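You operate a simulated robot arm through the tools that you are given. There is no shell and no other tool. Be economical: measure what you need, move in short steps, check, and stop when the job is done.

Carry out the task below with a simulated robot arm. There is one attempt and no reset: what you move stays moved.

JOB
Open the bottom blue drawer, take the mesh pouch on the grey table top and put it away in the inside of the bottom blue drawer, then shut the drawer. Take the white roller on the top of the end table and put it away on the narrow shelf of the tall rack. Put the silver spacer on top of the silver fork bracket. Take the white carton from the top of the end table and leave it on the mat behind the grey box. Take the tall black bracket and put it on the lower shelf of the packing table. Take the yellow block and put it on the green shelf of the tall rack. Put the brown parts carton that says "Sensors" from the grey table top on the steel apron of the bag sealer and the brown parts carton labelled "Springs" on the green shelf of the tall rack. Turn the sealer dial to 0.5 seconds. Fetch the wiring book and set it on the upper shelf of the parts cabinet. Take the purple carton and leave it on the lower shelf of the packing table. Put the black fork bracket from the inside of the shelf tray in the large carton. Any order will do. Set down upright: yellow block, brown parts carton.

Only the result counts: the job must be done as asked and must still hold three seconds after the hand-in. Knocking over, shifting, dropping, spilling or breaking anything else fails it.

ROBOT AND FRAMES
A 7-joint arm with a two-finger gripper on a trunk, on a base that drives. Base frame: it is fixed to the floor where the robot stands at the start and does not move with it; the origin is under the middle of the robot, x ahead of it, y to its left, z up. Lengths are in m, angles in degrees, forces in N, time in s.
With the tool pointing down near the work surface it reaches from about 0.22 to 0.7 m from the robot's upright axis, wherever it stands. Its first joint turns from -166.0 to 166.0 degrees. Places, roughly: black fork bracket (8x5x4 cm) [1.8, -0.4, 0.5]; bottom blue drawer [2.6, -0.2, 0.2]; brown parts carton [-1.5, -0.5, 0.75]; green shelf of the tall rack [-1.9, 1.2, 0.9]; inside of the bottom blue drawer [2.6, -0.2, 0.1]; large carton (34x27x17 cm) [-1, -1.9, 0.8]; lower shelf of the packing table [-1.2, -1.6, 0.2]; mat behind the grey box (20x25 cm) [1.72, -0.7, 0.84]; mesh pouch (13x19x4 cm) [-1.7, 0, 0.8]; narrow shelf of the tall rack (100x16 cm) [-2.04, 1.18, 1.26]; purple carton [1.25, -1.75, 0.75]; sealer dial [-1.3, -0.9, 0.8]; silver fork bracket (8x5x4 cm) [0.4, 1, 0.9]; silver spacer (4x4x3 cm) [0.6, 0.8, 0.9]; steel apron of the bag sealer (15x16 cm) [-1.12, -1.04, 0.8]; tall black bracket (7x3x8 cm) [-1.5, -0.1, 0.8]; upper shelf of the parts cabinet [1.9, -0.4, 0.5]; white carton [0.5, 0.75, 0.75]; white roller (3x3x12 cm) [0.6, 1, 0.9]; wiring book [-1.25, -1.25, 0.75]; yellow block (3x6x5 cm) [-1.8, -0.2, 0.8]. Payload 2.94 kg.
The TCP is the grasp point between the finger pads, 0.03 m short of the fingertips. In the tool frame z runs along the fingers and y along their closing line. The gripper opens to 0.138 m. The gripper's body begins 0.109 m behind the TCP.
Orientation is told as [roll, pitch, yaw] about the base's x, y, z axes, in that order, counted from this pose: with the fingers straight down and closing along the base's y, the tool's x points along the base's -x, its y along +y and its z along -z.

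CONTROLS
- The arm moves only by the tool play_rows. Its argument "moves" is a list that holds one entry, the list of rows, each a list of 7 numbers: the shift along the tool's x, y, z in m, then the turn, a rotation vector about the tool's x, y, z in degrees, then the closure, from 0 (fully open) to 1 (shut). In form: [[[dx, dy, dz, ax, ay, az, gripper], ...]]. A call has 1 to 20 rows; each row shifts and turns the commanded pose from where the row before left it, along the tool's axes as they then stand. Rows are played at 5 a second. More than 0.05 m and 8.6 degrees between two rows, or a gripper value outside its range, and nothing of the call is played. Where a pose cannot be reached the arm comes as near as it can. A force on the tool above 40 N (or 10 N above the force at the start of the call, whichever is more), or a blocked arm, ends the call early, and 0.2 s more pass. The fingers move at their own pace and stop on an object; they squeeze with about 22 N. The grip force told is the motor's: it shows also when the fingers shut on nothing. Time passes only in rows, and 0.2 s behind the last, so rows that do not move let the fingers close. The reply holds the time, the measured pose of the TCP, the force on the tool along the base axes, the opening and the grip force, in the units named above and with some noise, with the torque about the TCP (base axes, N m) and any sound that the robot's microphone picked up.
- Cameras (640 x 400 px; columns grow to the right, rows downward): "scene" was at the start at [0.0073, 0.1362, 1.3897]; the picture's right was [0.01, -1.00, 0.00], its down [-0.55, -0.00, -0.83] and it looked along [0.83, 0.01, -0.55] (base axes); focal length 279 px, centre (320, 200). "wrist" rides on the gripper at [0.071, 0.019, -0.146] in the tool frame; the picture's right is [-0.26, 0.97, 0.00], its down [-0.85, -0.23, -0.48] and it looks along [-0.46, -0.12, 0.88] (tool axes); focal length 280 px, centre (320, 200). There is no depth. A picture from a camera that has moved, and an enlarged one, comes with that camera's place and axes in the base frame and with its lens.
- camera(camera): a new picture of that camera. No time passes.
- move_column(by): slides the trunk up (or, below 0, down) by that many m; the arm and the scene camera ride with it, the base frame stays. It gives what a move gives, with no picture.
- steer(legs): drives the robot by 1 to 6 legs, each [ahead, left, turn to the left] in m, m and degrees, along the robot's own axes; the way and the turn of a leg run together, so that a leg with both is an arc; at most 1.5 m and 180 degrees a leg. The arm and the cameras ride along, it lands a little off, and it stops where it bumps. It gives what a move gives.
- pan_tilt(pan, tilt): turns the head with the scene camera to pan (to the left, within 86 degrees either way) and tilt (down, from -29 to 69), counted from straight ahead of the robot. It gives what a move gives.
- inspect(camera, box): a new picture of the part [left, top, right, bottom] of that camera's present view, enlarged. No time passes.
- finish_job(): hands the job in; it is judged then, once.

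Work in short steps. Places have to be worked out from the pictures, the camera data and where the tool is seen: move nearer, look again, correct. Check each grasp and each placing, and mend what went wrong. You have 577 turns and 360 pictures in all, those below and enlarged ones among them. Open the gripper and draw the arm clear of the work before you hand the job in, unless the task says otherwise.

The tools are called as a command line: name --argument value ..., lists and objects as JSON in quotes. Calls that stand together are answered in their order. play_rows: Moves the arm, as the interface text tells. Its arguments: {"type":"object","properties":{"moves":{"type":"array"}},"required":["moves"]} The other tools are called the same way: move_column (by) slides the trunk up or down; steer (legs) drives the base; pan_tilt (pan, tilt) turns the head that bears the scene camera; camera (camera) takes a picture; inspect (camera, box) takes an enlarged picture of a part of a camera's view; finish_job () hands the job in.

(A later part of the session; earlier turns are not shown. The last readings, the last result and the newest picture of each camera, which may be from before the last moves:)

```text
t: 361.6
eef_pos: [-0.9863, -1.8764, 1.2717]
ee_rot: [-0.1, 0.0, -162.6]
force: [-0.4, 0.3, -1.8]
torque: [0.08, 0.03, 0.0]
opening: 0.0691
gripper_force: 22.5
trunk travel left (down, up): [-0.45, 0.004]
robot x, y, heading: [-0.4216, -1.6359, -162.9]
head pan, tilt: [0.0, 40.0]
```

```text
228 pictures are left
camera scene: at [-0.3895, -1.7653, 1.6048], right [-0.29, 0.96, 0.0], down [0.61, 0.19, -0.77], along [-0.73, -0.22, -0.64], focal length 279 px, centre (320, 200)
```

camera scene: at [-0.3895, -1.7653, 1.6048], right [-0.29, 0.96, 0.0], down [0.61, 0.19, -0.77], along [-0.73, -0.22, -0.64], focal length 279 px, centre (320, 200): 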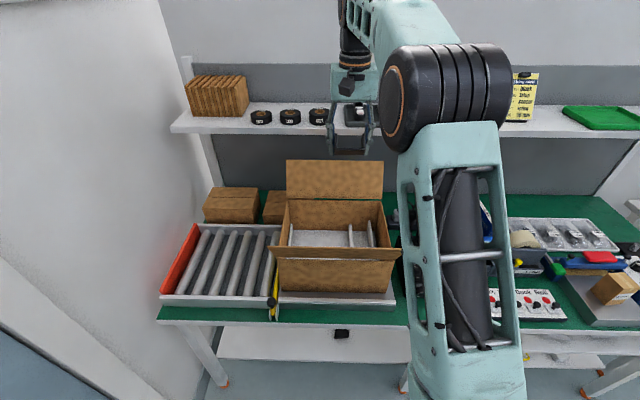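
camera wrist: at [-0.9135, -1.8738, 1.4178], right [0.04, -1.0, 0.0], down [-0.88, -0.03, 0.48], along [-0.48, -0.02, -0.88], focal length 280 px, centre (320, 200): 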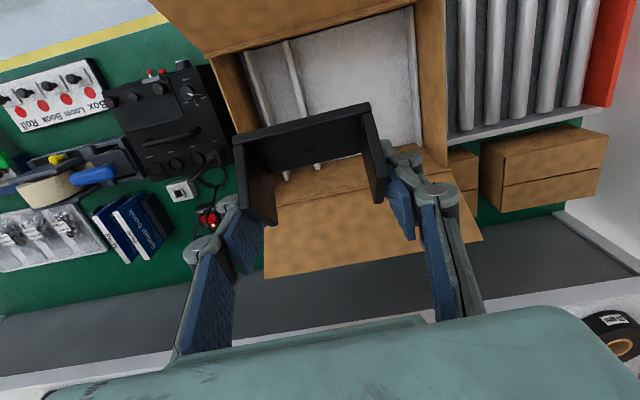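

Directly over the opening. Descend 0.2, check, continue.

play_rows --moves '[[[0, 0, 0.05, 0, 0, 0, 1], [0, 0, 0.05, 0, 0, 0, 1], [0, 0, 0.05, 0, 0, 0, 1], [0, 0, 0.05, 0, 0, 0, 1]]]'

camera --camera "wrist"

inspect --camera "scene" --box '[240, 60, 440, 320]'

```text
t: 362.6
eef_pos: [-0.9842, -1.8762, 1.0708]
ee_rot: [0.0, 0.0, -162.6]
force: [0.8, -0.4, -0.7]
torque: [-0.04, 0.05, 0.0]
opening: 0.0691
gripper_force: 22.4
trunk travel left (down, up): [-0.45, 0.004]
robot x, y, heading: [-0.4244, -1.6356, -163.0]
head pan, tilt: [0.0, 40.0]
```

```text
227 pictures are left
camera wrist: at [-0.9128, -1.8742, 1.2174], right [0.04, -1.0, 0.0], down [-0.88, -0.03, 0.48], along [-0.48, -0.02, -0.88], focal length 280 px, centre (320, 200)
```

wrist: 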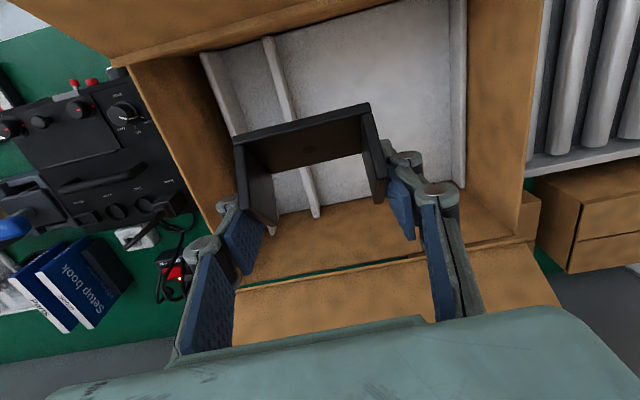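

```text
1.54 times, centred on (340, 190) of scene
camera zoom: at [-0.3897, -1.7654, 1.6048], right [-0.29, 0.96, 0.0], down [0.61, 0.19, -0.77], along [-0.73, -0.22, -0.64], focal length 430 px, centre (289, 215)
```

zoom: 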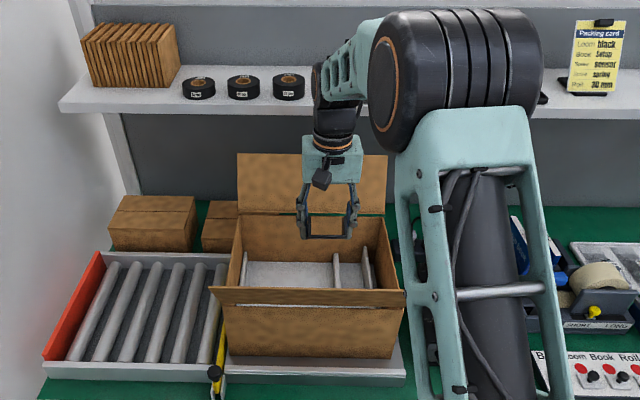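

Clear. Shift 4 cm toward the wide compartment and go down 0.15, then release.

play_rows --moves '[[[0, 0.04, 0, 0, 0, 0, 1], [0, 0, 0.05, 0, 0, 0, 1], [0, 0, 0.05, 0, 0, 0, 1], [0, 0, 0.03, 0, 0, 0, 1]]]'

camera --camera "wrist"

```text
t: 363.6
eef_pos: [-0.9732, -1.9154, 0.9432]
ee_rot: [0.0, 0.1, -162.6]
force: [-0.6, -0.5, -2.0]
torque: [-0.02, 0.01, 0.01]
opening: 0.0691
gripper_force: 21.9
trunk travel left (down, up): [-0.45, 0.004]
robot x, y, heading: [-0.4221, -1.6372, -163.0]
head pan, tilt: [0.0, 40.0]
```

```text
225 pictures are left
camera wrist: at [-0.9013, -1.9121, 1.0875], right [0.04, -1.0, 0.0], down [-0.88, -0.03, 0.48], along [-0.48, -0.02, -0.88], focal length 280 px, centre (320, 200)
```

wrist: 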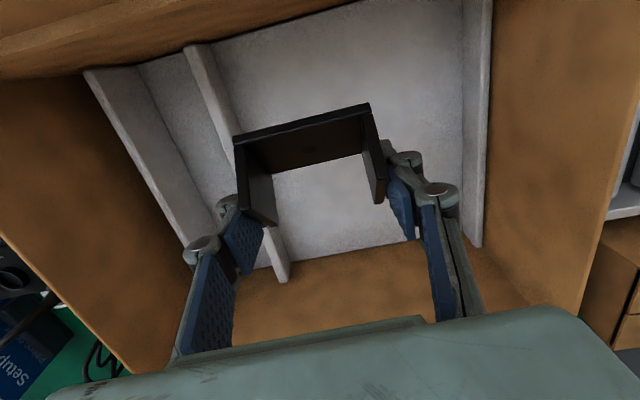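

Shift 1.5 cm more away from the divider and lower gently until contact.

play_rows --moves '[[[0, 0.015, 0.01, 0, 0, 0, 1], [0, 0, 0.02, 0, 0, 0, 1], [0, 0, 0.015, 0, 0, 0, 1]]]'

play_rows --moves '[[[0, 0, 0.01, 0, 0, 0, 1], [0, 0, 0.01, 0, 0, 0, 1]]]'

```text
t: 364.4
eef_pos: [-0.9695, -1.9285, 0.8977]
ee_rot: [0.1, 0.0, -162.7]
force: [-0.4, 1.1, -2.3]
torque: [-0.01, 0.03, 0.01]
opening: 0.0692
gripper_force: 21.6
trunk travel left (down, up): [-0.45, 0.004]
robot x, y, heading: [-0.4225, -1.6362, -163.1]
head pan, tilt: [0.0, 40.0]
```

```text
t: 365.0
eef_pos: [-0.9709, -1.929, 0.8773]
ee_rot: [-0.1, 0.0, -162.6]
force: [-0.2, -0.7, -1.6]
torque: [-0.01, 0.01, 0.0]
opening: 0.0691
gripper_force: 22.3
trunk travel left (down, up): [-0.45, 0.004]
robot x, y, heading: [-0.422, -1.6354, -162.9]
head pan, tilt: [0.0, 40.0]
```

No contact yet; two more centimetres, then release.

play_rows --moves '[[[0, 0, 0.01, 0, 0, 0, 1], [0, 0, 0.008, 0, 0, 0, 1], [0, 0, 0, 0, 0, 0, 0.48], [0, 0, 0, 0, 0, 0, 0.4], [0, 0, 0, 0, 0, 0, 0.38], [0, 0, -0.02, 0, 0, 0, 0.38], [0, 0, -0.05, 0, 0, 0, 0.38]]]'

camera --camera "wrist"

```text
t: 366.6
eef_pos: [-0.967, -1.9283, 0.9287]
ee_rot: [0.0, 0.1, -162.6]
force: [0.9, 0.1, -1.0]
torque: [0.0, 0.01, 0.0]
opening: 0.0856
gripper_force: 0.1
trunk travel left (down, up): [-0.45, 0.004]
robot x, y, heading: [-0.426, -1.6348, -163.0]
head pan, tilt: [0.0, 40.0]
```

```text
224 pictures are left
camera wrist: at [-0.8951, -1.9265, 1.0753], right [0.04, -1.0, 0.0], down [-0.88, -0.03, 0.48], along [-0.47, -0.02, -0.88], focal length 280 px, centre (320, 200)
```

wrist: 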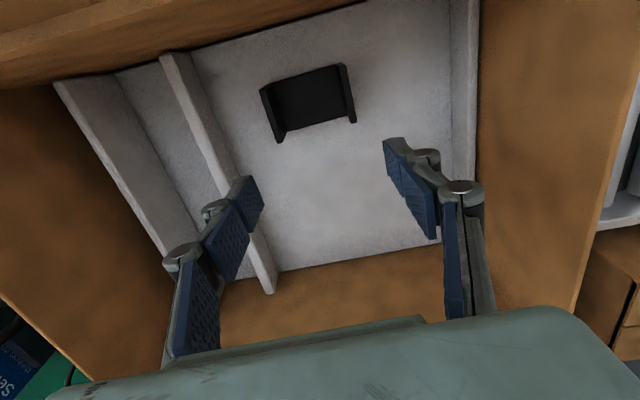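

Fork bracket lies in the carton. Raise out, back away, and turn (through the free right side) toward the print-chart table for the purple carton.

play_rows --moves '[[[0, 0, -0.05, 0, 0, 0, 0.38], [0, 0, -0.05, 0, 0, 0, 0.38], [0, 0, -0.05, 0, 0, 0, 0.38], [0, 0, -0.05, 0, 0, 0, 0.38], [0, 0, -0.05, 0, 0, 0, 0.38], [0, 0, -0.05, 0, 0, 0, 0.38], [0, 0, -0.05, 0, 0, 0, 0.38]]]'

steer --legs '[[-0.6, 0, 0], [0, -0.4, 0], [0, 0, -90], [0, 0, -90]]'

pan_tilt --pan -15 --tilt 35

camera --camera "scene"

```text
t: 368.2
eef_pos: [-0.9687, -1.9285, 1.2807]
ee_rot: [0.0, -0.1, -162.7]
force: [0.6, 0.5, 0.5]
torque: [-0.01, -0.02, -0.03]
opening: 0.0859
gripper_force: 0.2
trunk travel left (down, up): [-0.45, 0.004]
robot x, y, heading: [-0.4247, -1.6369, -162.7]
head pan, tilt: [0.0, 40.0]
```

```text
t: 382.9
eef_pos: [0.58, -0.7866, 1.2798]
ee_rot: [0.0, 0.1, 17.1]
force: [-0.1, -0.2, 0.5]
torque: [-0.03, 0.03, 0.02]
opening: 0.0857
gripper_force: 0.0
trunk travel left (down, up): [-0.45, 0.004]
robot x, y, heading: [0.0309, -1.0806, 16.9]
head pan, tilt: [0.0, 40.0]
```

```text
t: 383.7
eef_pos: [0.5804, -0.7882, 1.2802]
ee_rot: [0.0, 0.0, 17.2]
force: [1.3, -0.3, -0.1]
torque: [-0.01, 0.01, 0.01]
opening: 0.0855
gripper_force: 0.1
trunk travel left (down, up): [-0.45, 0.004]
robot x, y, heading: [0.0344, -1.0804, 16.9]
head pan, tilt: [-15.0, 35.0]
```

```text
223 pictures are left
camera scene: at [0.0039, -0.9695, 1.6123], right [0.03, -1.0, 0.0], down [-0.57, -0.02, -0.82], along [0.82, 0.03, -0.57], focal length 279 px, centre (320, 200)
```

scene: 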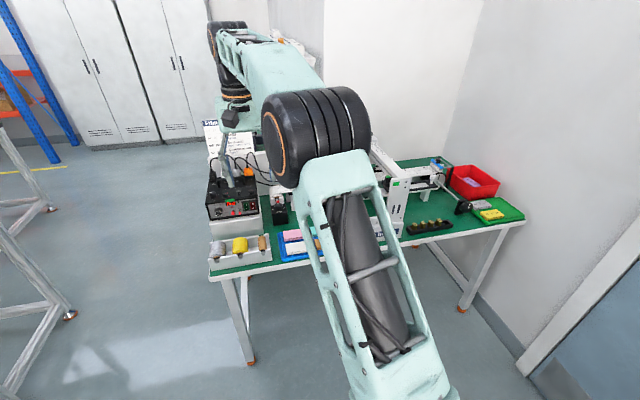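

inspect --camera "scene" --box '[370, 130, 550, 260]'

```text
3.08 times, centred on (460, 195) of scene
camera zoom: at [0.0039, -0.9695, 1.6123], right [0.03, -1.0, 0.0], down [-0.57, -0.02, -0.82], along [0.82, 0.03, -0.57], focal length 859 px, centre (-111, 215)
```

zoom: 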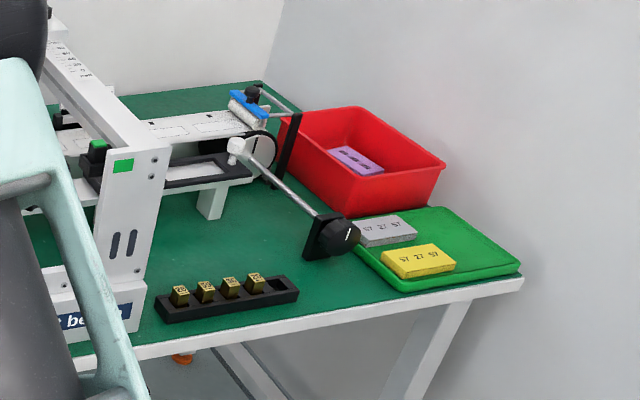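

The purple carton lies in the red bin near the right end (≈(1.357,-1.762)). Slide right 0.85 and ahead 0.25, then look with the wrist camera.

steer --legs '[[0, -0.85, 0], [0.25, 0, 0]]'

camera --camera "wrist"

pan_tilt --pan 0 --tilt 40

camera --camera "scene"

```text
t: 391.6
eef_pos: [0.8234, -1.5997, 1.28]
ee_rot: [0.0, -0.1, 16.7]
force: [1.0, 0.7, 0.7]
torque: [0.02, -0.02, 0.02]
opening: 0.0854
gripper_force: 0.0
trunk travel left (down, up): [-0.45, 0.004]
robot x, y, heading: [0.275, -1.889, 16.3]
head pan, tilt: [-15.0, 35.0]
stopped in leg 1: the robot was blocked; the commanded pose is now the measured one
```

```text
221 pictures are left
camera wrist: at [0.7502, -1.602, 1.4258], right [-0.03, 1.0, 0.0], down [0.88, 0.02, 0.48], along [0.48, 0.01, -0.88], focal length 280 px, centre (320, 200)
```

wrist: 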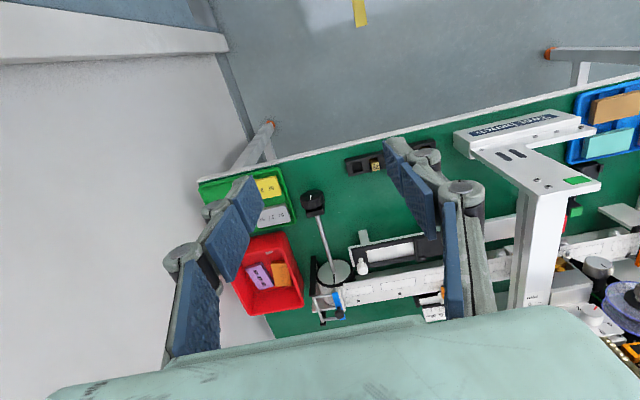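

```text
t: 392.3
eef_pos: [0.8241, -1.6005, 1.2798]
ee_rot: [0.0, 0.0, 16.7]
force: [-0.4, 0.2, 0.6]
torque: [-0.03, 0.0, -0.01]
opening: 0.0856
gripper_force: 0.0
trunk travel left (down, up): [-0.45, 0.004]
robot x, y, heading: [0.271, -1.8859, 16.4]
head pan, tilt: [0.0, 40.0]
```

```text
220 pictures are left
camera scene: at [0.2399, -1.7561, 1.6048], right [0.28, -0.96, 0.0], down [-0.62, -0.18, -0.77], along [0.74, 0.22, -0.64], focal length 279 px, centre (320, 200)
```

scene: 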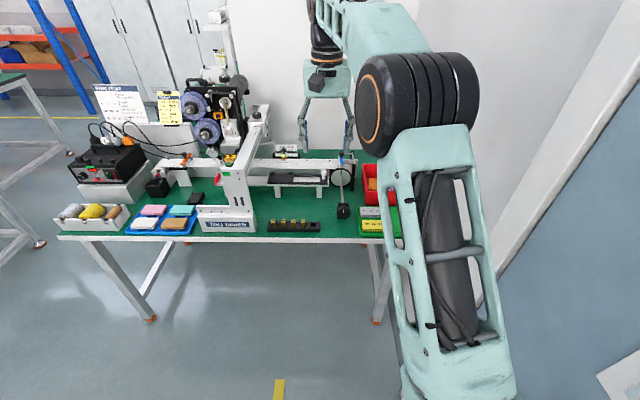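

Wall bumped at the right; step 5 cm away from it and drive 0.45 ahead.

steer --legs '[[0, 0.05, 0.6], [0.44, 0, 0]]'

camera --camera "wrist"

camera --camera "scene"

```text
t: 395.7
eef_pos: [1.2258, -1.4178, 1.2799]
ee_rot: [-0.1, 0.0, 17.3]
force: [0.0, -0.2, 0.2]
torque: [0.01, 0.02, -0.01]
opening: 0.0852
gripper_force: 0.0
trunk travel left (down, up): [-0.45, 0.004]
robot x, y, heading: [0.6792, -1.7092, 17.0]
head pan, tilt: [0.0, 40.0]
```

```text
219 pictures are left
camera wrist: at [1.1523, -1.4209, 1.4256], right [-0.04, 1.0, 0.0], down [0.88, 0.03, 0.48], along [0.48, 0.02, -0.88], focal length 280 px, centre (320, 200)
```

wrist: 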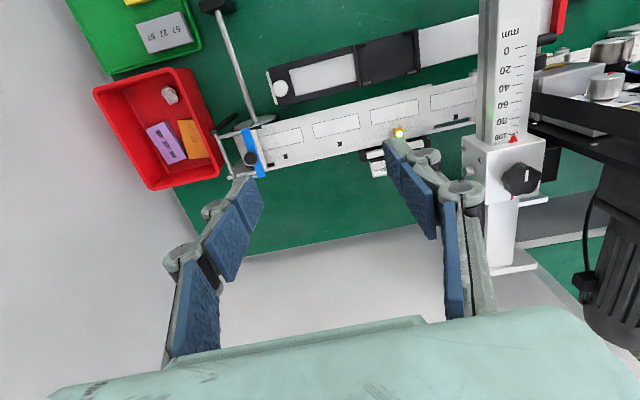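

```text
218 pictures are left
camera scene: at [0.6435, -1.5798, 1.6048], right [0.29, -0.96, 0.0], down [-0.61, -0.19, -0.77], along [0.73, 0.22, -0.64], focal length 279 px, centre (320, 200)
```

scene: 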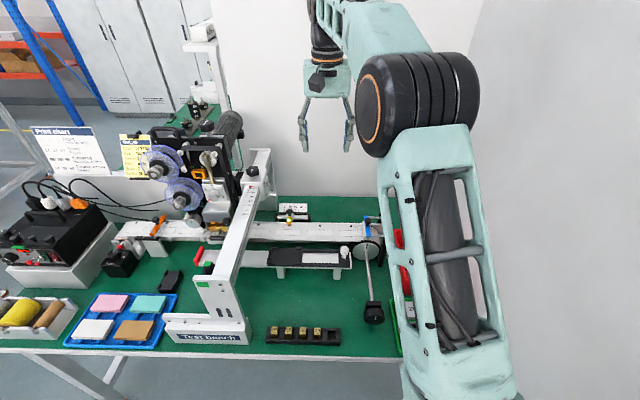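

Move the hand right 0.37 m to be above the bin.

play_rows --moves '[[[-0.0025, -0.0465, 0, 0, 0, 0, 0.3], [-0.0025, -0.0465, 0, 0, 0, 0, 0.3], [-0.0025, -0.0465, 0, 0, 0, 0, 0.3], [-0.0025, -0.0465, 0, 0, 0, 0, 0.3], [-0.0025, -0.0465, 0, 0, 0, 0, 0.3], [-0.0025, -0.0465, 0, 0, 0, 0, 0.3], [-0.0025, -0.0465, 0, 0, 0, 0, 0.3], [-0.0025, -0.0465, 0, 0, 0, 0, 0.3], [0, 0, 0.05, 0, 0, 0, 0.3], [0, 0, 0.05, 0, 0, 0, 0.3]]]'

camera --camera "wrist"

inspect --camera "wrist" --box '[230, 20, 410, 170]'

```text
t: 397.9
eef_pos: [1.3433, -1.7573, 1.1747]
ee_rot: [0.0, -0.1, 17.2]
force: [0.2, 0.4, 0.0]
torque: [0.02, -0.01, 0.01]
opening: 0.0966
gripper_force: 0.1
out of reach, approached as far as the arm can: row 8
trunk travel left (down, up): [-0.45, 0.004]
robot x, y, heading: [0.6773, -1.7133, 17.2]
head pan, tilt: [0.0, 40.0]
```

```text
217 pictures are left
camera wrist: at [1.269, -1.7599, 1.3205], right [-0.04, 1.0, 0.0], down [0.88, 0.03, 0.48], along [0.48, 0.02, -0.88], focal length 280 px, centre (320, 200)
```

wrist: 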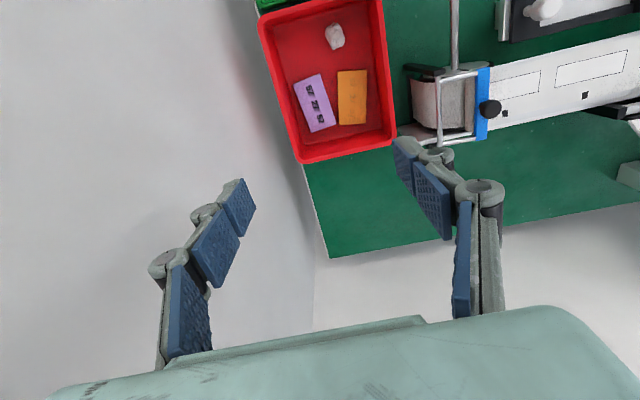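

```text
2.67 times, centred on (320, 95) of wrist
camera zoom: at [1.269, -1.7599, 1.3205], right [-0.04, 1.0, 0.0], down [0.88, 0.03, 0.48], along [0.48, 0.02, -0.88], focal length 748 px, centre (320, 480)
```

zoom: 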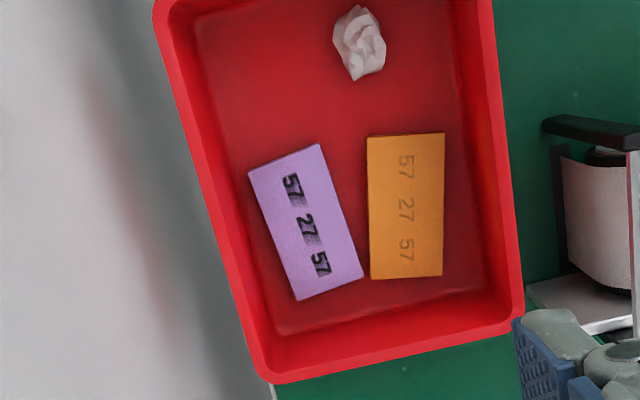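

Purple carton: centre ≈(1.354,-1.763), 8.5×4.8 cm, long axis at 22°. Walls are close, so I'll grip it lengthwise: turn +85° about tool z.

play_rows --moves '[[[-0.0049, -0.0089, 0.02, 0, 0, 0, 0.275], [0, 0, 0.02, 0, 0, 7.75, 0.275], [0, 0, 0.02, 0, 0, 7.75, 0.275], [0, 0, 0.02, 0, 0, 7.75, 0.275], [0, 0, 0.02, 0, 0, 7.75, 0.275], [0, 0, 0.02, 0, 0, 7.75, 0.275], [0, 0, 0.02, 0, 0, 7.75, 0.275], [0, 0, 0.02, 0, 0, 7.75, 0.275], [0, 0, 0, 0, 0, 7.75, 0.275], [0, 0, 0, 0, 0, 7.75, 0.275], [0, 0, 0, 0, 0, 7.75, 0.275], [0, 0, 0, 0, 0, 7.75, 0.275]]]'

camera --camera "wrist"

inspect --camera "wrist" --box '[220, 20, 420, 200]'

```text
t: 400.5
eef_pos: [1.3476, -1.7641, 1.0152]
ee_rot: [0.0, 0.1, -68.2]
force: [0.0, -0.4, 0.0]
torque: [-0.02, 0.0, 0.0]
opening: 0.1
gripper_force: 0.0
trunk travel left (down, up): [-0.45, 0.004]
robot x, y, heading: [0.6808, -1.711, 16.8]
head pan, tilt: [0.0, 40.0]
```

```text
215 pictures are left
camera wrist: at [1.3394, -1.6911, 1.1609], right [0.99, 0.12, 0.0], down [0.1, -0.87, 0.48], along [0.06, -0.47, -0.88], focal length 280 px, centre (320, 200)
```

wrist: 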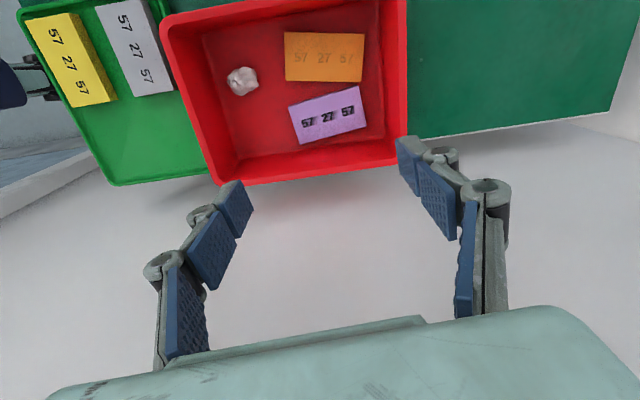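

```text
2.22 times, centred on (320, 110) of wrist
camera zoom: at [1.3394, -1.6911, 1.1609], right [0.99, 0.12, 0.0], down [0.1, -0.87, 0.48], along [0.06, -0.47, -0.88], focal length 623 px, centre (320, 400)
```

zoom: 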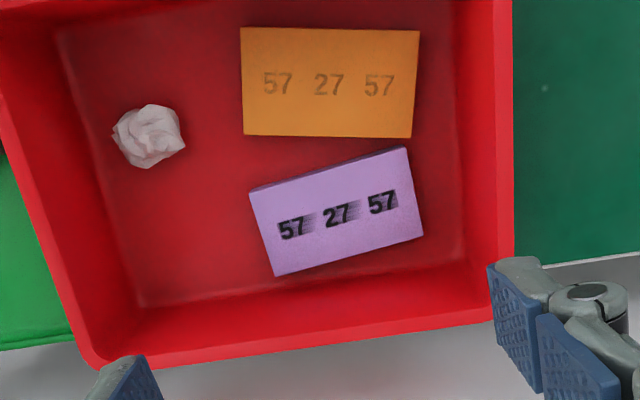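

Shift 8 mm, turn 3° back, lower 0.14 and check clearance to the bin wall.

play_rows --moves '[[[-0.002, 0.008, 0, 0, 0, -3, 0.275], [0, 0, 0.05, 0, 0, 0, 0.275], [0, 0, 0.05, 0, 0, 0, 0.275], [0, 0, 0.04, 0, 0, 0, 0.275]]]'

camera --camera "wrist"

```text
t: 401.5
eef_pos: [1.3564, -1.7647, 0.8737]
ee_rot: [-0.1, 0.1, -65.1]
force: [-0.3, 0.4, 0.2]
torque: [-0.01, 0.04, -0.01]
opening: 0.0998
gripper_force: 0.1
trunk travel left (down, up): [-0.45, 0.004]
robot x, y, heading: [0.6817, -1.7115, 17.1]
head pan, tilt: [0.0, 40.0]
```

```text
213 pictures are left
camera wrist: at [1.3437, -1.6917, 1.0202], right [0.99, 0.17, 0.0], down [0.15, -0.87, 0.48], along [0.08, -0.47, -0.88], focal length 280 px, centre (320, 200)
```

wrist: 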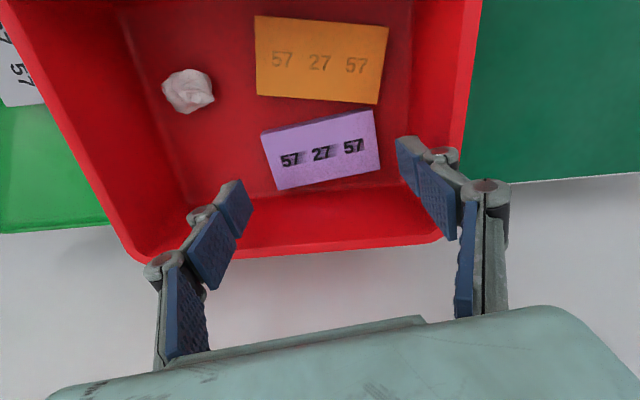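

Well centred. Descend the last 4 cm and grip.

play_rows --moves '[[[0, 0, 0.02, 0, 0, 0, 0.275], [0, 0, 0.012, 0, 0, 0, 0.275], [0, 0, 0.008, 0, 0, 0, 0.275]]]'

camera --camera "wrist"

```text
t: 402.3
eef_pos: [1.3574, -1.7639, 0.8351]
ee_rot: [0.0, 0.0, -65.0]
force: [-0.1, 0.2, 0.0]
torque: [0.0, -0.01, 0.03]
opening: 0.1003
gripper_force: 0.1
trunk travel left (down, up): [-0.45, 0.004]
robot x, y, heading: [0.6792, -1.7096, 17.0]
head pan, tilt: [0.0, 40.0]
```

```text
212 pictures are left
camera wrist: at [1.3441, -1.6912, 0.9811], right [0.99, 0.17, 0.0], down [0.15, -0.87, 0.48], along [0.08, -0.47, -0.88], focal length 280 px, centre (320, 200)
```

wrist: 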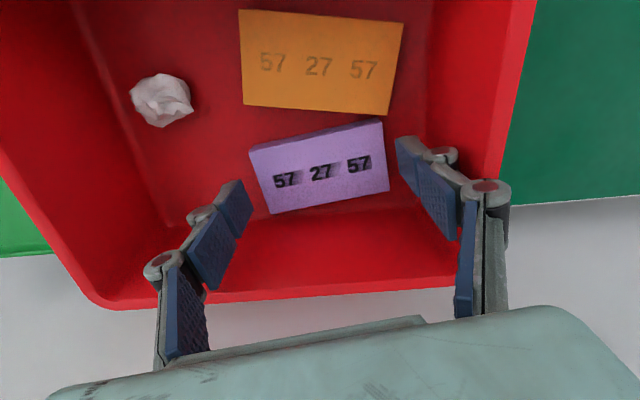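

Carton appears ~2 cm lower; continue down carefully until the tips reach the bin floor.

play_rows --moves '[[[0, 0, 0.01, 0, 0, 0, 0.275], [0, 0, 0.008, 0, 0, 0, 0.275]]]'

play_rows --moves '[[[0, 0, 0.006, 0, 0, 0, 0.275]]]'

inspect --camera "wrist" --box '[200, 80, 440, 260]'

```text
t: 402.9
eef_pos: [1.3577, -1.763, 0.817]
ee_rot: [0.1, 0.0, -65.0]
force: [0.4, 0.5, -0.4]
torque: [0.0, 0.0, -0.01]
opening: 0.1
gripper_force: 0.1
trunk travel left (down, up): [-0.45, 0.004]
robot x, y, heading: [0.6801, -1.7087, 17.0]
head pan, tilt: [0.0, 40.0]
```

```text
t: 403.3
eef_pos: [1.3578, -1.7638, 0.8115]
ee_rot: [0.0, -0.1, -65.0]
force: [0.5, 0.6, -0.6]
torque: [0.0, 0.03, -0.03]
opening: 0.1001
gripper_force: 0.0
trunk travel left (down, up): [-0.45, 0.004]
robot x, y, heading: [0.6799, -1.7084, 16.9]
head pan, tilt: [0.0, 40.0]
```

```text
2.22 times, centred on (320, 170) of wrist
camera zoom: at [1.3441, -1.6911, 0.9572], right [0.99, 0.17, 0.0], down [0.15, -0.87, 0.48], along [0.08, -0.47, -0.88], focal length 623 px, centre (320, 267)
```

zoom: 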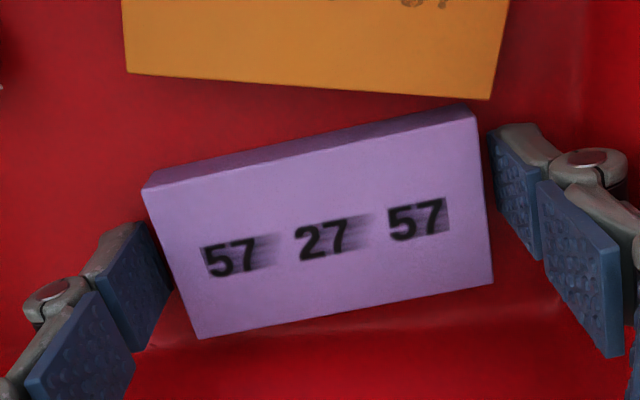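

Fingers now flank the carton. Close and lift.

play_rows --moves '[[[0, 0, 0, 0, 0, 0, 0.6], [0, 0, 0, 0, 0, 0, 1], [0, 0, 0, 0, 0, 0, 1], [0, 0, 0, 0, 0, 0, 1]]]'

play_rows --moves '[[[0, 0, -0.02, 0, 0, 0, 1], [0, 0, -0.04, 0, 0, 0, 1], [0, 0, -0.05, 0, 0, 0, 1], [0, 0, -0.05, 0, 0, 0, 1], [0, 0, -0.05, 0, 0, 0, 1], [0, 0, -0.05, 0, 0, 0, 1]]]'

camera --camera "wrist"

```text
t: 404.3
eef_pos: [1.3573, -1.764, 0.812]
ee_rot: [-0.1, 0.0, -65.0]
force: [-0.8, -0.2, 1.5]
torque: [-0.03, -0.03, -0.03]
opening: 0.0894
gripper_force: 21.8
trunk travel left (down, up): [-0.45, 0.004]
robot x, y, heading: [0.6783, -1.7145, 17.0]
head pan, tilt: [0.0, 40.0]
```

```text
t: 405.7
eef_pos: [1.3565, -1.7635, 1.073]
ee_rot: [0.1, -0.1, -65.0]
force: [0.1, 0.2, -0.2]
torque: [-0.01, 0.0, 0.02]
opening: 0.089
gripper_force: 22.6
trunk travel left (down, up): [-0.45, 0.004]
robot x, y, heading: [0.6786, -1.7116, 16.9]
head pan, tilt: [0.0, 40.0]
```

```text
210 pictures are left
camera wrist: at [1.3438, -1.6912, 1.2176], right [0.99, 0.17, 0.0], down [0.15, -0.87, 0.48], along [0.08, -0.47, -0.88], focal length 280 px, centre (320, 200)
```

wrist: 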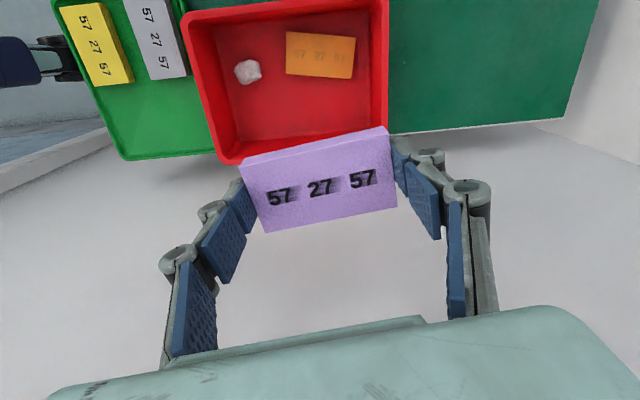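

Purple carton held. Raise, back out 0.5 m, slide left off the wall, then rotate the hand back in small steps.

play_rows --moves '[[[0, 0, -0.05, 0, 0, 0, 1], [0, 0, -0.04, 0, 0, 0, 1]]]'

steer --legs '[[-0.5, 0, 0], [0, 0.45, 0]]'

play_rows --moves '[[[0, 0, 0, 0, 0, -4.1, 1], [0, 0, 0, 0, 0, -4.1, 1], [0, 0, 0, 0, 0, -4.1, 1], [0, 0, 0, 0, 0, -4.1, 1], [0, 0, 0, 0, 0, -4.1, 1], [0, 0, 0, 0, 0, -4.1, 1], [0, 0, 0, 0, 0, -4.1, 1], [0, 0, 0, 0, 0, -4.1, 1], [0, 0, 0, 0, 0, -4.1, 1], [0, 0, 0, 0, 0, -4.1, 1], [0, 0, 0, 0, 0, -4.1, 1], [0, 0, 0, 0, 0, -4.1, 1], [0, 0, 0, 0, 0, -4.1, 1], [0, 0, 0, 0, 0, -4.1, 1], [0, 0, 0, 0, 0, -4.1, 1], [0, 0, 0, 0, 0, -4.1, 1], [0, 0, 0, 0, 0, -4.1, 1], [0, 0, 0, 0, 0, -4.1, 1], [0, 0, 0, 0, 0, -4.1, 1], [0, 0, 0, 0, 0, -4.1, 1]]]'

camera --camera "wrist"

```text
t: 406.3
eef_pos: [1.3565, -1.7642, 1.1625]
ee_rot: [0.1, 0.0, -65.0]
force: [0.1, 0.4, 0.1]
torque: [0.01, -0.01, 0.0]
opening: 0.0891
gripper_force: 21.7
trunk travel left (down, up): [-0.45, 0.004]
robot x, y, heading: [0.6779, -1.712, 16.8]
head pan, tilt: [0.0, 40.0]
```

```text
t: 413.3
eef_pos: [0.7512, -1.4799, 1.1633]
ee_rot: [0.0, 0.0, -65.1]
force: [0.3, -0.6, 0.4]
torque: [-0.02, 0.0, 0.0]
opening: 0.089
gripper_force: 22.5
trunk travel left (down, up): [-0.45, 0.004]
robot x, y, heading: [0.0761, -1.4234, 16.4]
head pan, tilt: [0.0, 40.0]
```

```text
t: 417.5
eef_pos: [0.7509, -1.4802, 1.1619]
ee_rot: [0.0, -0.1, 16.8]
force: [0.4, 0.4, 0.0]
torque: [0.0, 0.02, 0.01]
opening: 0.0885
gripper_force: 21.6
trunk travel left (down, up): [-0.45, 0.004]
robot x, y, heading: [0.0791, -1.424, 16.3]
head pan, tilt: [0.0, 40.0]
```

```text
209 pictures are left
camera wrist: at [0.6769, -1.4824, 1.3077], right [-0.03, 1.0, 0.0], down [0.88, 0.03, 0.48], along [0.48, 0.01, -0.88], focal length 280 px, centre (320, 200)
```

wrist: 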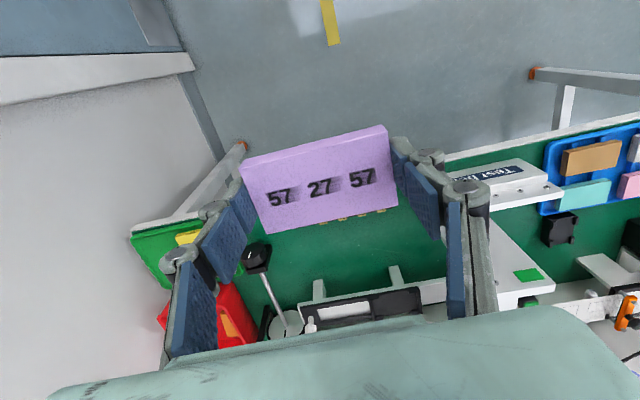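

Bring the hand central and closer, then turn left 180° and lower the trunk.

play_rows --moves '[[[0.02, 0.04, 0, 0, 0, 0, 1], [0.02, 0.04, 0, 0, 0, 0, 1], [0.02, 0.04, 0, 0, 0, 0, 1], [0.02, 0.04, 0, 0, 0, 0, 1], [0.02, 0.04, 0, 0, 0, 0, 1], [0.02, 0.04, 0, 0, 0, 0, 1]]]'

steer --legs '[[0, 0, 90], [0, 0, 90.9]]'

move_column --by -0.4

move_column --by -0.045

```text
t: 418.9
eef_pos: [0.5668, -1.2843, 1.1616]
ee_rot: [-0.1, 0.0, 16.8]
force: [0.7, -0.5, 0.2]
torque: [0.0, -0.02, 0.01]
opening: 0.0887
gripper_force: 21.8
trunk travel left (down, up): [-0.45, 0.004]
robot x, y, heading: [0.0735, -1.4255, 16.7]
head pan, tilt: [0.0, 40.0]
```

```text
t: 427.0
eef_pos: [-0.4198, -1.5686, 1.1623]
ee_rot: [0.0, -0.1, -162.7]
force: [0.9, 0.9, -0.2]
torque: [0.01, 0.0, 0.0]
opening: 0.0888
gripper_force: 22.4
trunk travel left (down, up): [-0.45, 0.004]
robot x, y, heading: [0.0744, -1.4304, -163.2]
head pan, tilt: [0.0, 40.0]
```

```text
t: 430.8
eef_pos: [-0.419, -1.5691, 0.7627]
ee_rot: [0.0, 0.0, -162.7]
force: [0.4, 0.1, 0.1]
torque: [0.0, -0.02, 0.0]
opening: 0.0889
gripper_force: 22.1
trunk travel left (down, up): [-0.05, 0.404]
robot x, y, heading: [0.0715, -1.4228, -163.2]
head pan, tilt: [0.0, 40.0]
```

```text
t: 431.7
eef_pos: [-0.4199, -1.5688, 0.7182]
ee_rot: [-0.1, 0.0, -162.8]
force: [0.1, 0.7, 0.5]
torque: [0.02, 0.01, 0.03]
opening: 0.0888
gripper_force: 22.0
trunk travel left (down, up): [-0.005, 0.449]
robot x, y, heading: [0.0724, -1.4266, -162.9]
head pan, tilt: [0.0, 40.0]
```

Lower the hand, then pitch forward 60° slowly.

play_rows --moves '[[[0, 0, 0.047, 0, 0, 0, 1], [0, 0, 0.047, 0, 0, 0, 1], [0, 0, 0.047, 0, 0, 0, 1], [0, 0, 0.047, 0, 0, 0, 1], [0, 0, 0.047, 0, 0, 0, 1], [0, 0, 0.047, 0, 0, 0, 1], [0, 0, 0.047, 0, 0, 0, 1], [0, 0, 0.047, 0, 0, 0, 1]]]'

play_rows --moves '[[[0, 0, 0, 0, -4, 0, 1], [0, 0, 0, 0, -4, 0, 1], [0, 0, 0, 0, -4, 0, 1], [0, 0, 0, 0, -4, 0, 1], [0, 0, 0, 0, -4, 0, 1], [0, 0, 0, 0, -4, 0, 1], [0, 0, 0, 0, -4, 0, 1], [0, 0, 0, 0, -4, 0, 1], [0, 0, 0, 0, -4, 0, 1], [0, 0, 0, 0, -4, 0, 1], [0, 0, 0, 0, -4, 0, 1], [0, 0, 0, 0, -4, 0, 1], [0, 0, 0, 0, -4, 0, 1], [0, 0, 0, 0, -4, 0, 1], [0, 0, 0, 0, -4, 0, 1]]]'

play_rows --moves '[[[-0.02, 0, 0.0346, 0, 0, 0, 1], [-0.02, 0, 0.0346, 0, 0, 0, 1], [-0.02, 0, 0.0346, 0, 0, 0, 1], [-0.02, 0, 0.0346, 0, 0, 0, 1], [-0.02, 0, 0.0346, 0, 0, 0, 1], [-0.02, 0, 0.0346, 0, 0, 0, 1], [-0.01, 0, 0.0173, 0, 0, 0, 1]]]'

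camera --camera "wrist"

```text
t: 433.5
eef_pos: [-0.4192, -1.5691, 0.3414]
ee_rot: [0.0, -0.1, -162.7]
force: [-0.3, 0.4, 0.0]
torque: [0.03, 0.0, 0.01]
opening: 0.0885
gripper_force: 21.9
trunk travel left (down, up): [-0.005, 0.449]
robot x, y, heading: [0.0716, -1.4257, -162.9]
head pan, tilt: [0.0, 40.0]
```

```text
t: 436.7
eef_pos: [-0.42, -1.5679, 0.3422]
ee_rot: [-0.3, -60.1, -162.8]
force: [0.1, -0.2, -0.4]
torque: [-0.03, -0.04, 0.03]
opening: 0.0887
gripper_force: 21.0
trunk travel left (down, up): [-0.005, 0.449]
robot x, y, heading: [0.0734, -1.4248, -163.1]
head pan, tilt: [0.0, 40.0]
```

```text
t: 438.3
eef_pos: [-0.6683, -1.6465, 0.3404]
ee_rot: [0.0, -59.8, -162.7]
force: [-0.4, 0.4, 0.1]
torque: [0.02, -0.04, -0.02]
opening: 0.0887
gripper_force: 21.8
trunk travel left (down, up): [-0.005, 0.449]
robot x, y, heading: [0.0745, -1.4234, -162.8]
head pan, tilt: [0.0, 40.0]
```

```text
208 pictures are left
camera wrist: at [-0.5085, -1.6167, 0.3526], right [0.16, -0.96, 0.23], down [-0.08, 0.22, 0.97], along [-0.98, -0.18, -0.04], focal length 280 px, centre (320, 200)
```

wrist: 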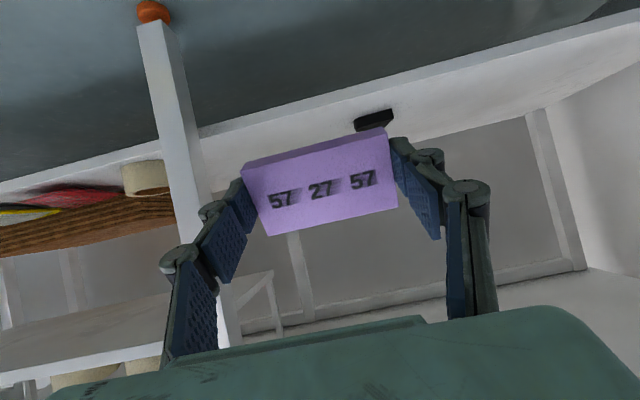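

Slide left 0.26 (clear of the black bracket on the shelf) and drive in 0.36.

steer --legs '[[0, 0.26, 0], [0.36, 0, 0]]'

camera --camera "wrist"

camera --camera "scene"

```text
t: 443.1
eef_pos: [-0.9359, -2.0043, 0.3419]
ee_rot: [-0.1, -60.0, -162.5]
force: [-0.3, 0.4, -0.6]
torque: [0.03, -0.01, -0.01]
opening: 0.0887
gripper_force: 22.1
trunk travel left (down, up): [-0.005, 0.449]
robot x, y, heading: [-0.1956, -1.784, -162.6]
head pan, tilt: [0.0, 40.0]
```

```text
207 pictures are left
camera wrist: at [-0.7774, -1.9748, 0.3529], right [0.16, -0.96, 0.23], down [-0.08, 0.22, 0.97], along [-0.98, -0.18, -0.04], focal length 280 px, centre (320, 200)
```

wrist: 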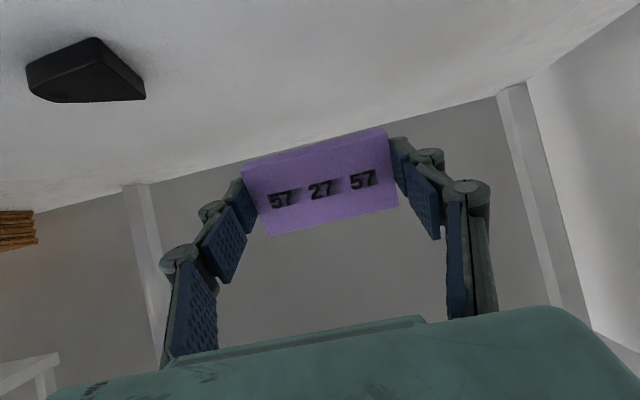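

```text
206 pictures are left
camera scene: at [-0.1623, -1.9114, 1.1598], right [-0.3, 0.95, 0.0], down [0.61, 0.19, -0.77], along [-0.73, -0.23, -0.64], focal length 279 px, centre (320, 200)
```

scene: 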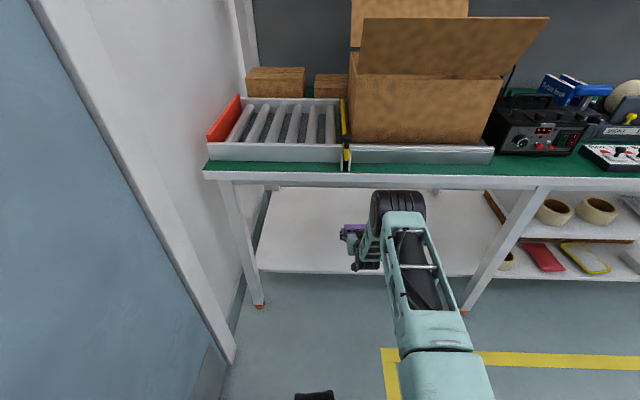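

Lower toward the shelf: 10 cm, then small steps to contact.

play_rows --moves '[[[0.0346, 0, 0.02, 0, 0, 0, 1], [0.0346, 0, 0.02, 0, 0, 0, 1], [0.0173, 0, 0.01, 0, 0, 0, 1]]]'

play_rows --moves '[[[0.0087, 0, 0.005, 0, 0, 0, 1], [0.0087, 0, 0.005, 0, 0, 0, 1]]]'

camera --camera "wrist"

```text
t: 443.9
eef_pos: [-0.9364, -2.0049, 0.2429]
ee_rot: [-0.1, -60.0, -162.4]
force: [-0.9, -0.7, -0.1]
torque: [0.05, -0.05, 0.01]
opening: 0.0884
gripper_force: 22.1
trunk travel left (down, up): [-0.005, 0.449]
robot x, y, heading: [-0.1954, -1.7795, -162.6]
head pan, tilt: [0.0, 40.0]
```

```text
t: 444.5
eef_pos: [-0.9384, -2.0056, 0.2231]
ee_rot: [-0.1, -60.0, -162.5]
force: [0.5, 1.5, -0.4]
torque: [0.0, -0.02, -0.04]
opening: 0.0887
gripper_force: 21.6
trunk travel left (down, up): [-0.005, 0.449]
robot x, y, heading: [-0.1975, -1.7817, -162.5]
head pan, tilt: [0.0, 40.0]
```

```text
205 pictures are left
camera wrist: at [-0.7778, -1.9751, 0.2336], right [0.16, -0.96, 0.23], down [-0.08, 0.22, 0.97], along [-0.98, -0.18, -0.04], focal length 280 px, centre (320, 200)
```

wrist: 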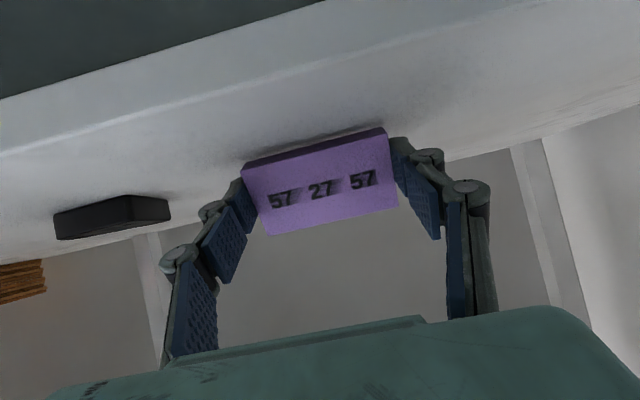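

Almost touching. 8 mm more, then open.

play_rows --moves '[[[0.0069, 0, 0.004, 0, 0, 0, 1], [0.0069, 0, 0.004, 0, 0, 0, 1]]]'

play_rows --moves '[[[0, 0, 0, 0, 0, 0, 0.3], [0, 0, 0, 0, 0, 0, 0.22], [0, 0, 0, 0, 0, 0, 0.22], [0, 0, 0, 0, 0, 0, 0.22]]]'

camera --camera "wrist"

```text
t: 445.1
eef_pos: [-0.9414, -2.0063, 0.2124]
ee_rot: [0.0, -60.7, -162.6]
force: [-0.4, -1.0, 19.8]
torque: [-0.09, 0.17, 0.0]
opening: 0.0885
gripper_force: 21.9
trunk travel left (down, up): [-0.005, 0.449]
robot x, y, heading: [-0.1965, -1.7822, -162.7]
head pan, tilt: [0.0, 40.0]
```

```text
t: 446.1
eef_pos: [-0.9379, -2.0058, 0.21]
ee_rot: [-0.2, -60.6, -162.4]
force: [-9.9, -2.7, 15.0]
torque: [0.23, 0.48, 0.27]
opening: 0.1059
gripper_force: 0.0
trunk travel left (down, up): [-0.005, 0.449]
robot x, y, heading: [-0.197, -1.7817, -162.4]
head pan, tilt: [0.0, 40.0]
```

```text
204 pictures are left
camera wrist: at [-0.7798, -1.9757, 0.2203], right [0.17, -0.96, 0.23], down [-0.07, 0.22, 0.97], along [-0.98, -0.18, -0.03], focal length 280 px, centre (320, 200)
```

wrist: 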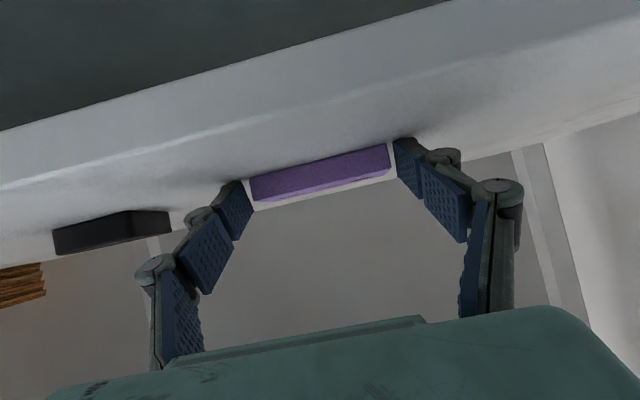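

Carton lies flat. Raise the hand and back out.

play_rows --moves '[[[-0.0173, 0, -0.01, 0, 0, 0, 0.15], [-0.026, 0, -0.015, 0, 0, 0, 0.15], [-0.026, 0, -0.015, 0, 0, 0, 0.15]]]'

camera --camera "wrist"

steer --legs '[[-0.55, 0, 0], [0, -0.5, 0]]'

play_rows --moves '[[[0.02, 0, -0.0346, 0, 8, 0, 0], [0.02, 0, -0.0346, 0, 8, 0, 0], [0.02, 0, -0.0346, 0, 8, 0, 0], [0.02, 0, -0.0346, 0, 8, 0, 0], [0, 0, -0.04, 0, 8, 0, 0], [0, 0, -0.04, 0, 8, 0, 0], [0, 0, -0.04, 0, 8, 0, 0], [0, 0, -0.04, 0, 4, 0, 0], [0, 0, -0.04, 0, 0, 0, 0]]]'

move_column --by 0.4

pan_tilt --pan 20 --tilt 45

camera --camera "scene"

```text
t: 446.9
eef_pos: [-0.9351, -2.0047, 0.285]
ee_rot: [-0.1, -59.8, -162.4]
force: [0.8, 0.2, -0.7]
torque: [-0.02, 0.04, -0.02]
opening: 0.1174
gripper_force: 0.0
trunk travel left (down, up): [-0.005, 0.449]
robot x, y, heading: [-0.1946, -1.7847, -162.7]
head pan, tilt: [0.0, 40.0]
```

```text
203 pictures are left
camera wrist: at [-0.7766, -1.974, 0.2967], right [0.16, -0.96, 0.23], down [-0.08, 0.21, 0.97], along [-0.98, -0.18, -0.04], focal length 280 px, centre (320, 200)
```

wrist: 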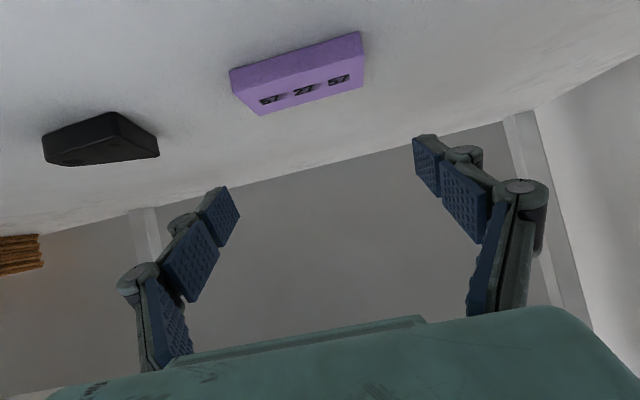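

```text
t: 454.6
eef_pos: [-0.5585, -1.3647, 0.2869]
ee_rot: [-0.1, -59.9, -162.4]
force: [-0.4, -0.4, 0.8]
torque: [0.03, -0.01, 0.0]
opening: 0.1173
gripper_force: 0.1
trunk travel left (down, up): [-0.005, 0.449]
robot x, y, heading: [0.1821, -1.1378, -162.4]
head pan, tilt: [0.0, 40.0]
```

```text
t: 456.6
eef_pos: [-0.3694, -1.3072, 0.5106]
ee_rot: [0.0, 0.1, -162.4]
force: [-0.6, -0.2, -0.9]
torque: [0.02, 0.01, -0.03]
opening: 0.1378
gripper_force: 0.0
trunk travel left (down, up): [-0.005, 0.449]
robot x, y, heading: [0.1847, -1.1388, -162.4]
head pan, tilt: [0.0, 40.0]
```

```text
t: 460.4
eef_pos: [-0.3706, -1.3063, 0.911]
ee_rot: [0.0, 0.0, -162.4]
force: [0.2, -0.3, 0.2]
torque: [0.05, 0.02, 0.02]
opening: 0.1379
gripper_force: 0.2
trunk travel left (down, up): [-0.405, 0.049]
robot x, y, heading: [0.1816, -1.1411, -162.5]
head pan, tilt: [0.0, 40.0]
```

```text
t: 461.2
eef_pos: [-0.3701, -1.3061, 0.9108]
ee_rot: [0.1, 0.0, -162.5]
force: [-0.2, 1.1, -0.2]
torque: [-0.01, 0.0, -0.03]
opening: 0.138
gripper_force: 0.1
trunk travel left (down, up): [-0.405, 0.049]
robot x, y, heading: [0.1768, -1.1417, -162.5]
head pan, tilt: [20.0, 45.0]
```

```text
202 pictures are left
camera scene: at [0.2321, -1.2949, 1.5525], right [-0.61, 0.79, 0.0], down [0.56, 0.43, -0.71], along [-0.56, -0.43, -0.71], focal length 279 px, centre (320, 200)
```

scene: 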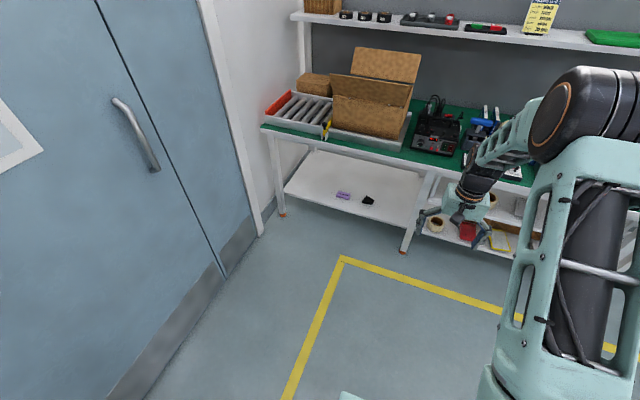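

Both parts are on the lower shelf. Next the end table: slide right 1.8 m, turn round to face it.

steer --legs '[[0, -1.2, 0], [0, -0.6, 0], [0, 0, -90], [0, 0, -90]]'

pan_tilt --pan 0 --tilt 40

camera --camera "scene"

camera --camera "wrist"

```text
t: 485.1
eef_pos: [0.1799, 0.7506, 0.9117]
ee_rot: [0.0, 0.0, 17.8]
force: [0.5, 0.5, 0.1]
torque: [0.0, -0.01, -0.01]
opening: 0.1382
gripper_force: 0.0
trunk travel left (down, up): [-0.405, 0.049]
robot x, y, heading: [-0.3756, 0.5838, 17.7]
head pan, tilt: [20.0, 45.0]
```

```text
t: 485.9
eef_pos: [0.1795, 0.7525, 0.9105]
ee_rot: [-0.1, 0.0, 17.9]
force: [-0.3, -0.2, -0.4]
torque: [-0.03, 0.03, 0.03]
opening: 0.138
gripper_force: 0.2
trunk travel left (down, up): [-0.405, 0.049]
robot x, y, heading: [-0.3721, 0.5827, 17.9]
head pan, tilt: [0.0, 40.0]
```

```text
201 pictures are left
camera scene: at [-0.4098, 0.7151, 1.5598], right [0.31, -0.95, 0.0], down [-0.61, -0.2, -0.77], along [0.73, 0.23, -0.64], focal length 279 px, centre (320, 200)
```

scene: 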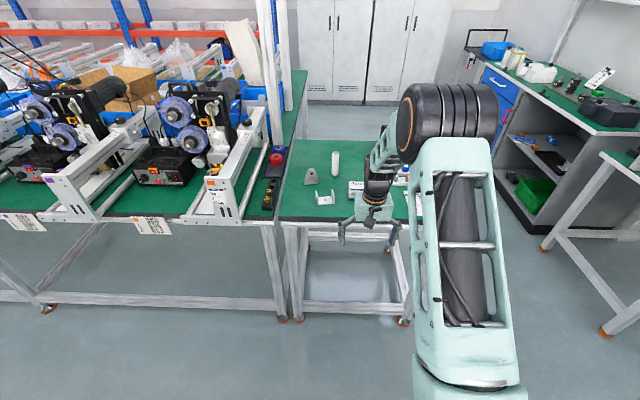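

```text
200 pictures are left
camera wrist: at [0.1054, 0.7479, 1.0563], right [-0.05, 1.0, 0.0], down [0.88, 0.04, 0.48], along [0.48, 0.02, -0.88], focal length 280 px, centre (320, 200)
```

wrist: 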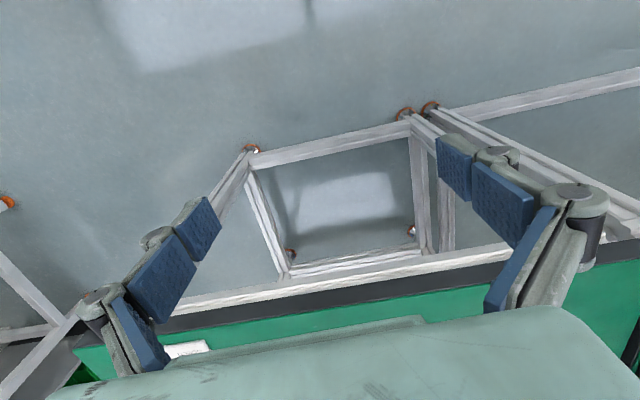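

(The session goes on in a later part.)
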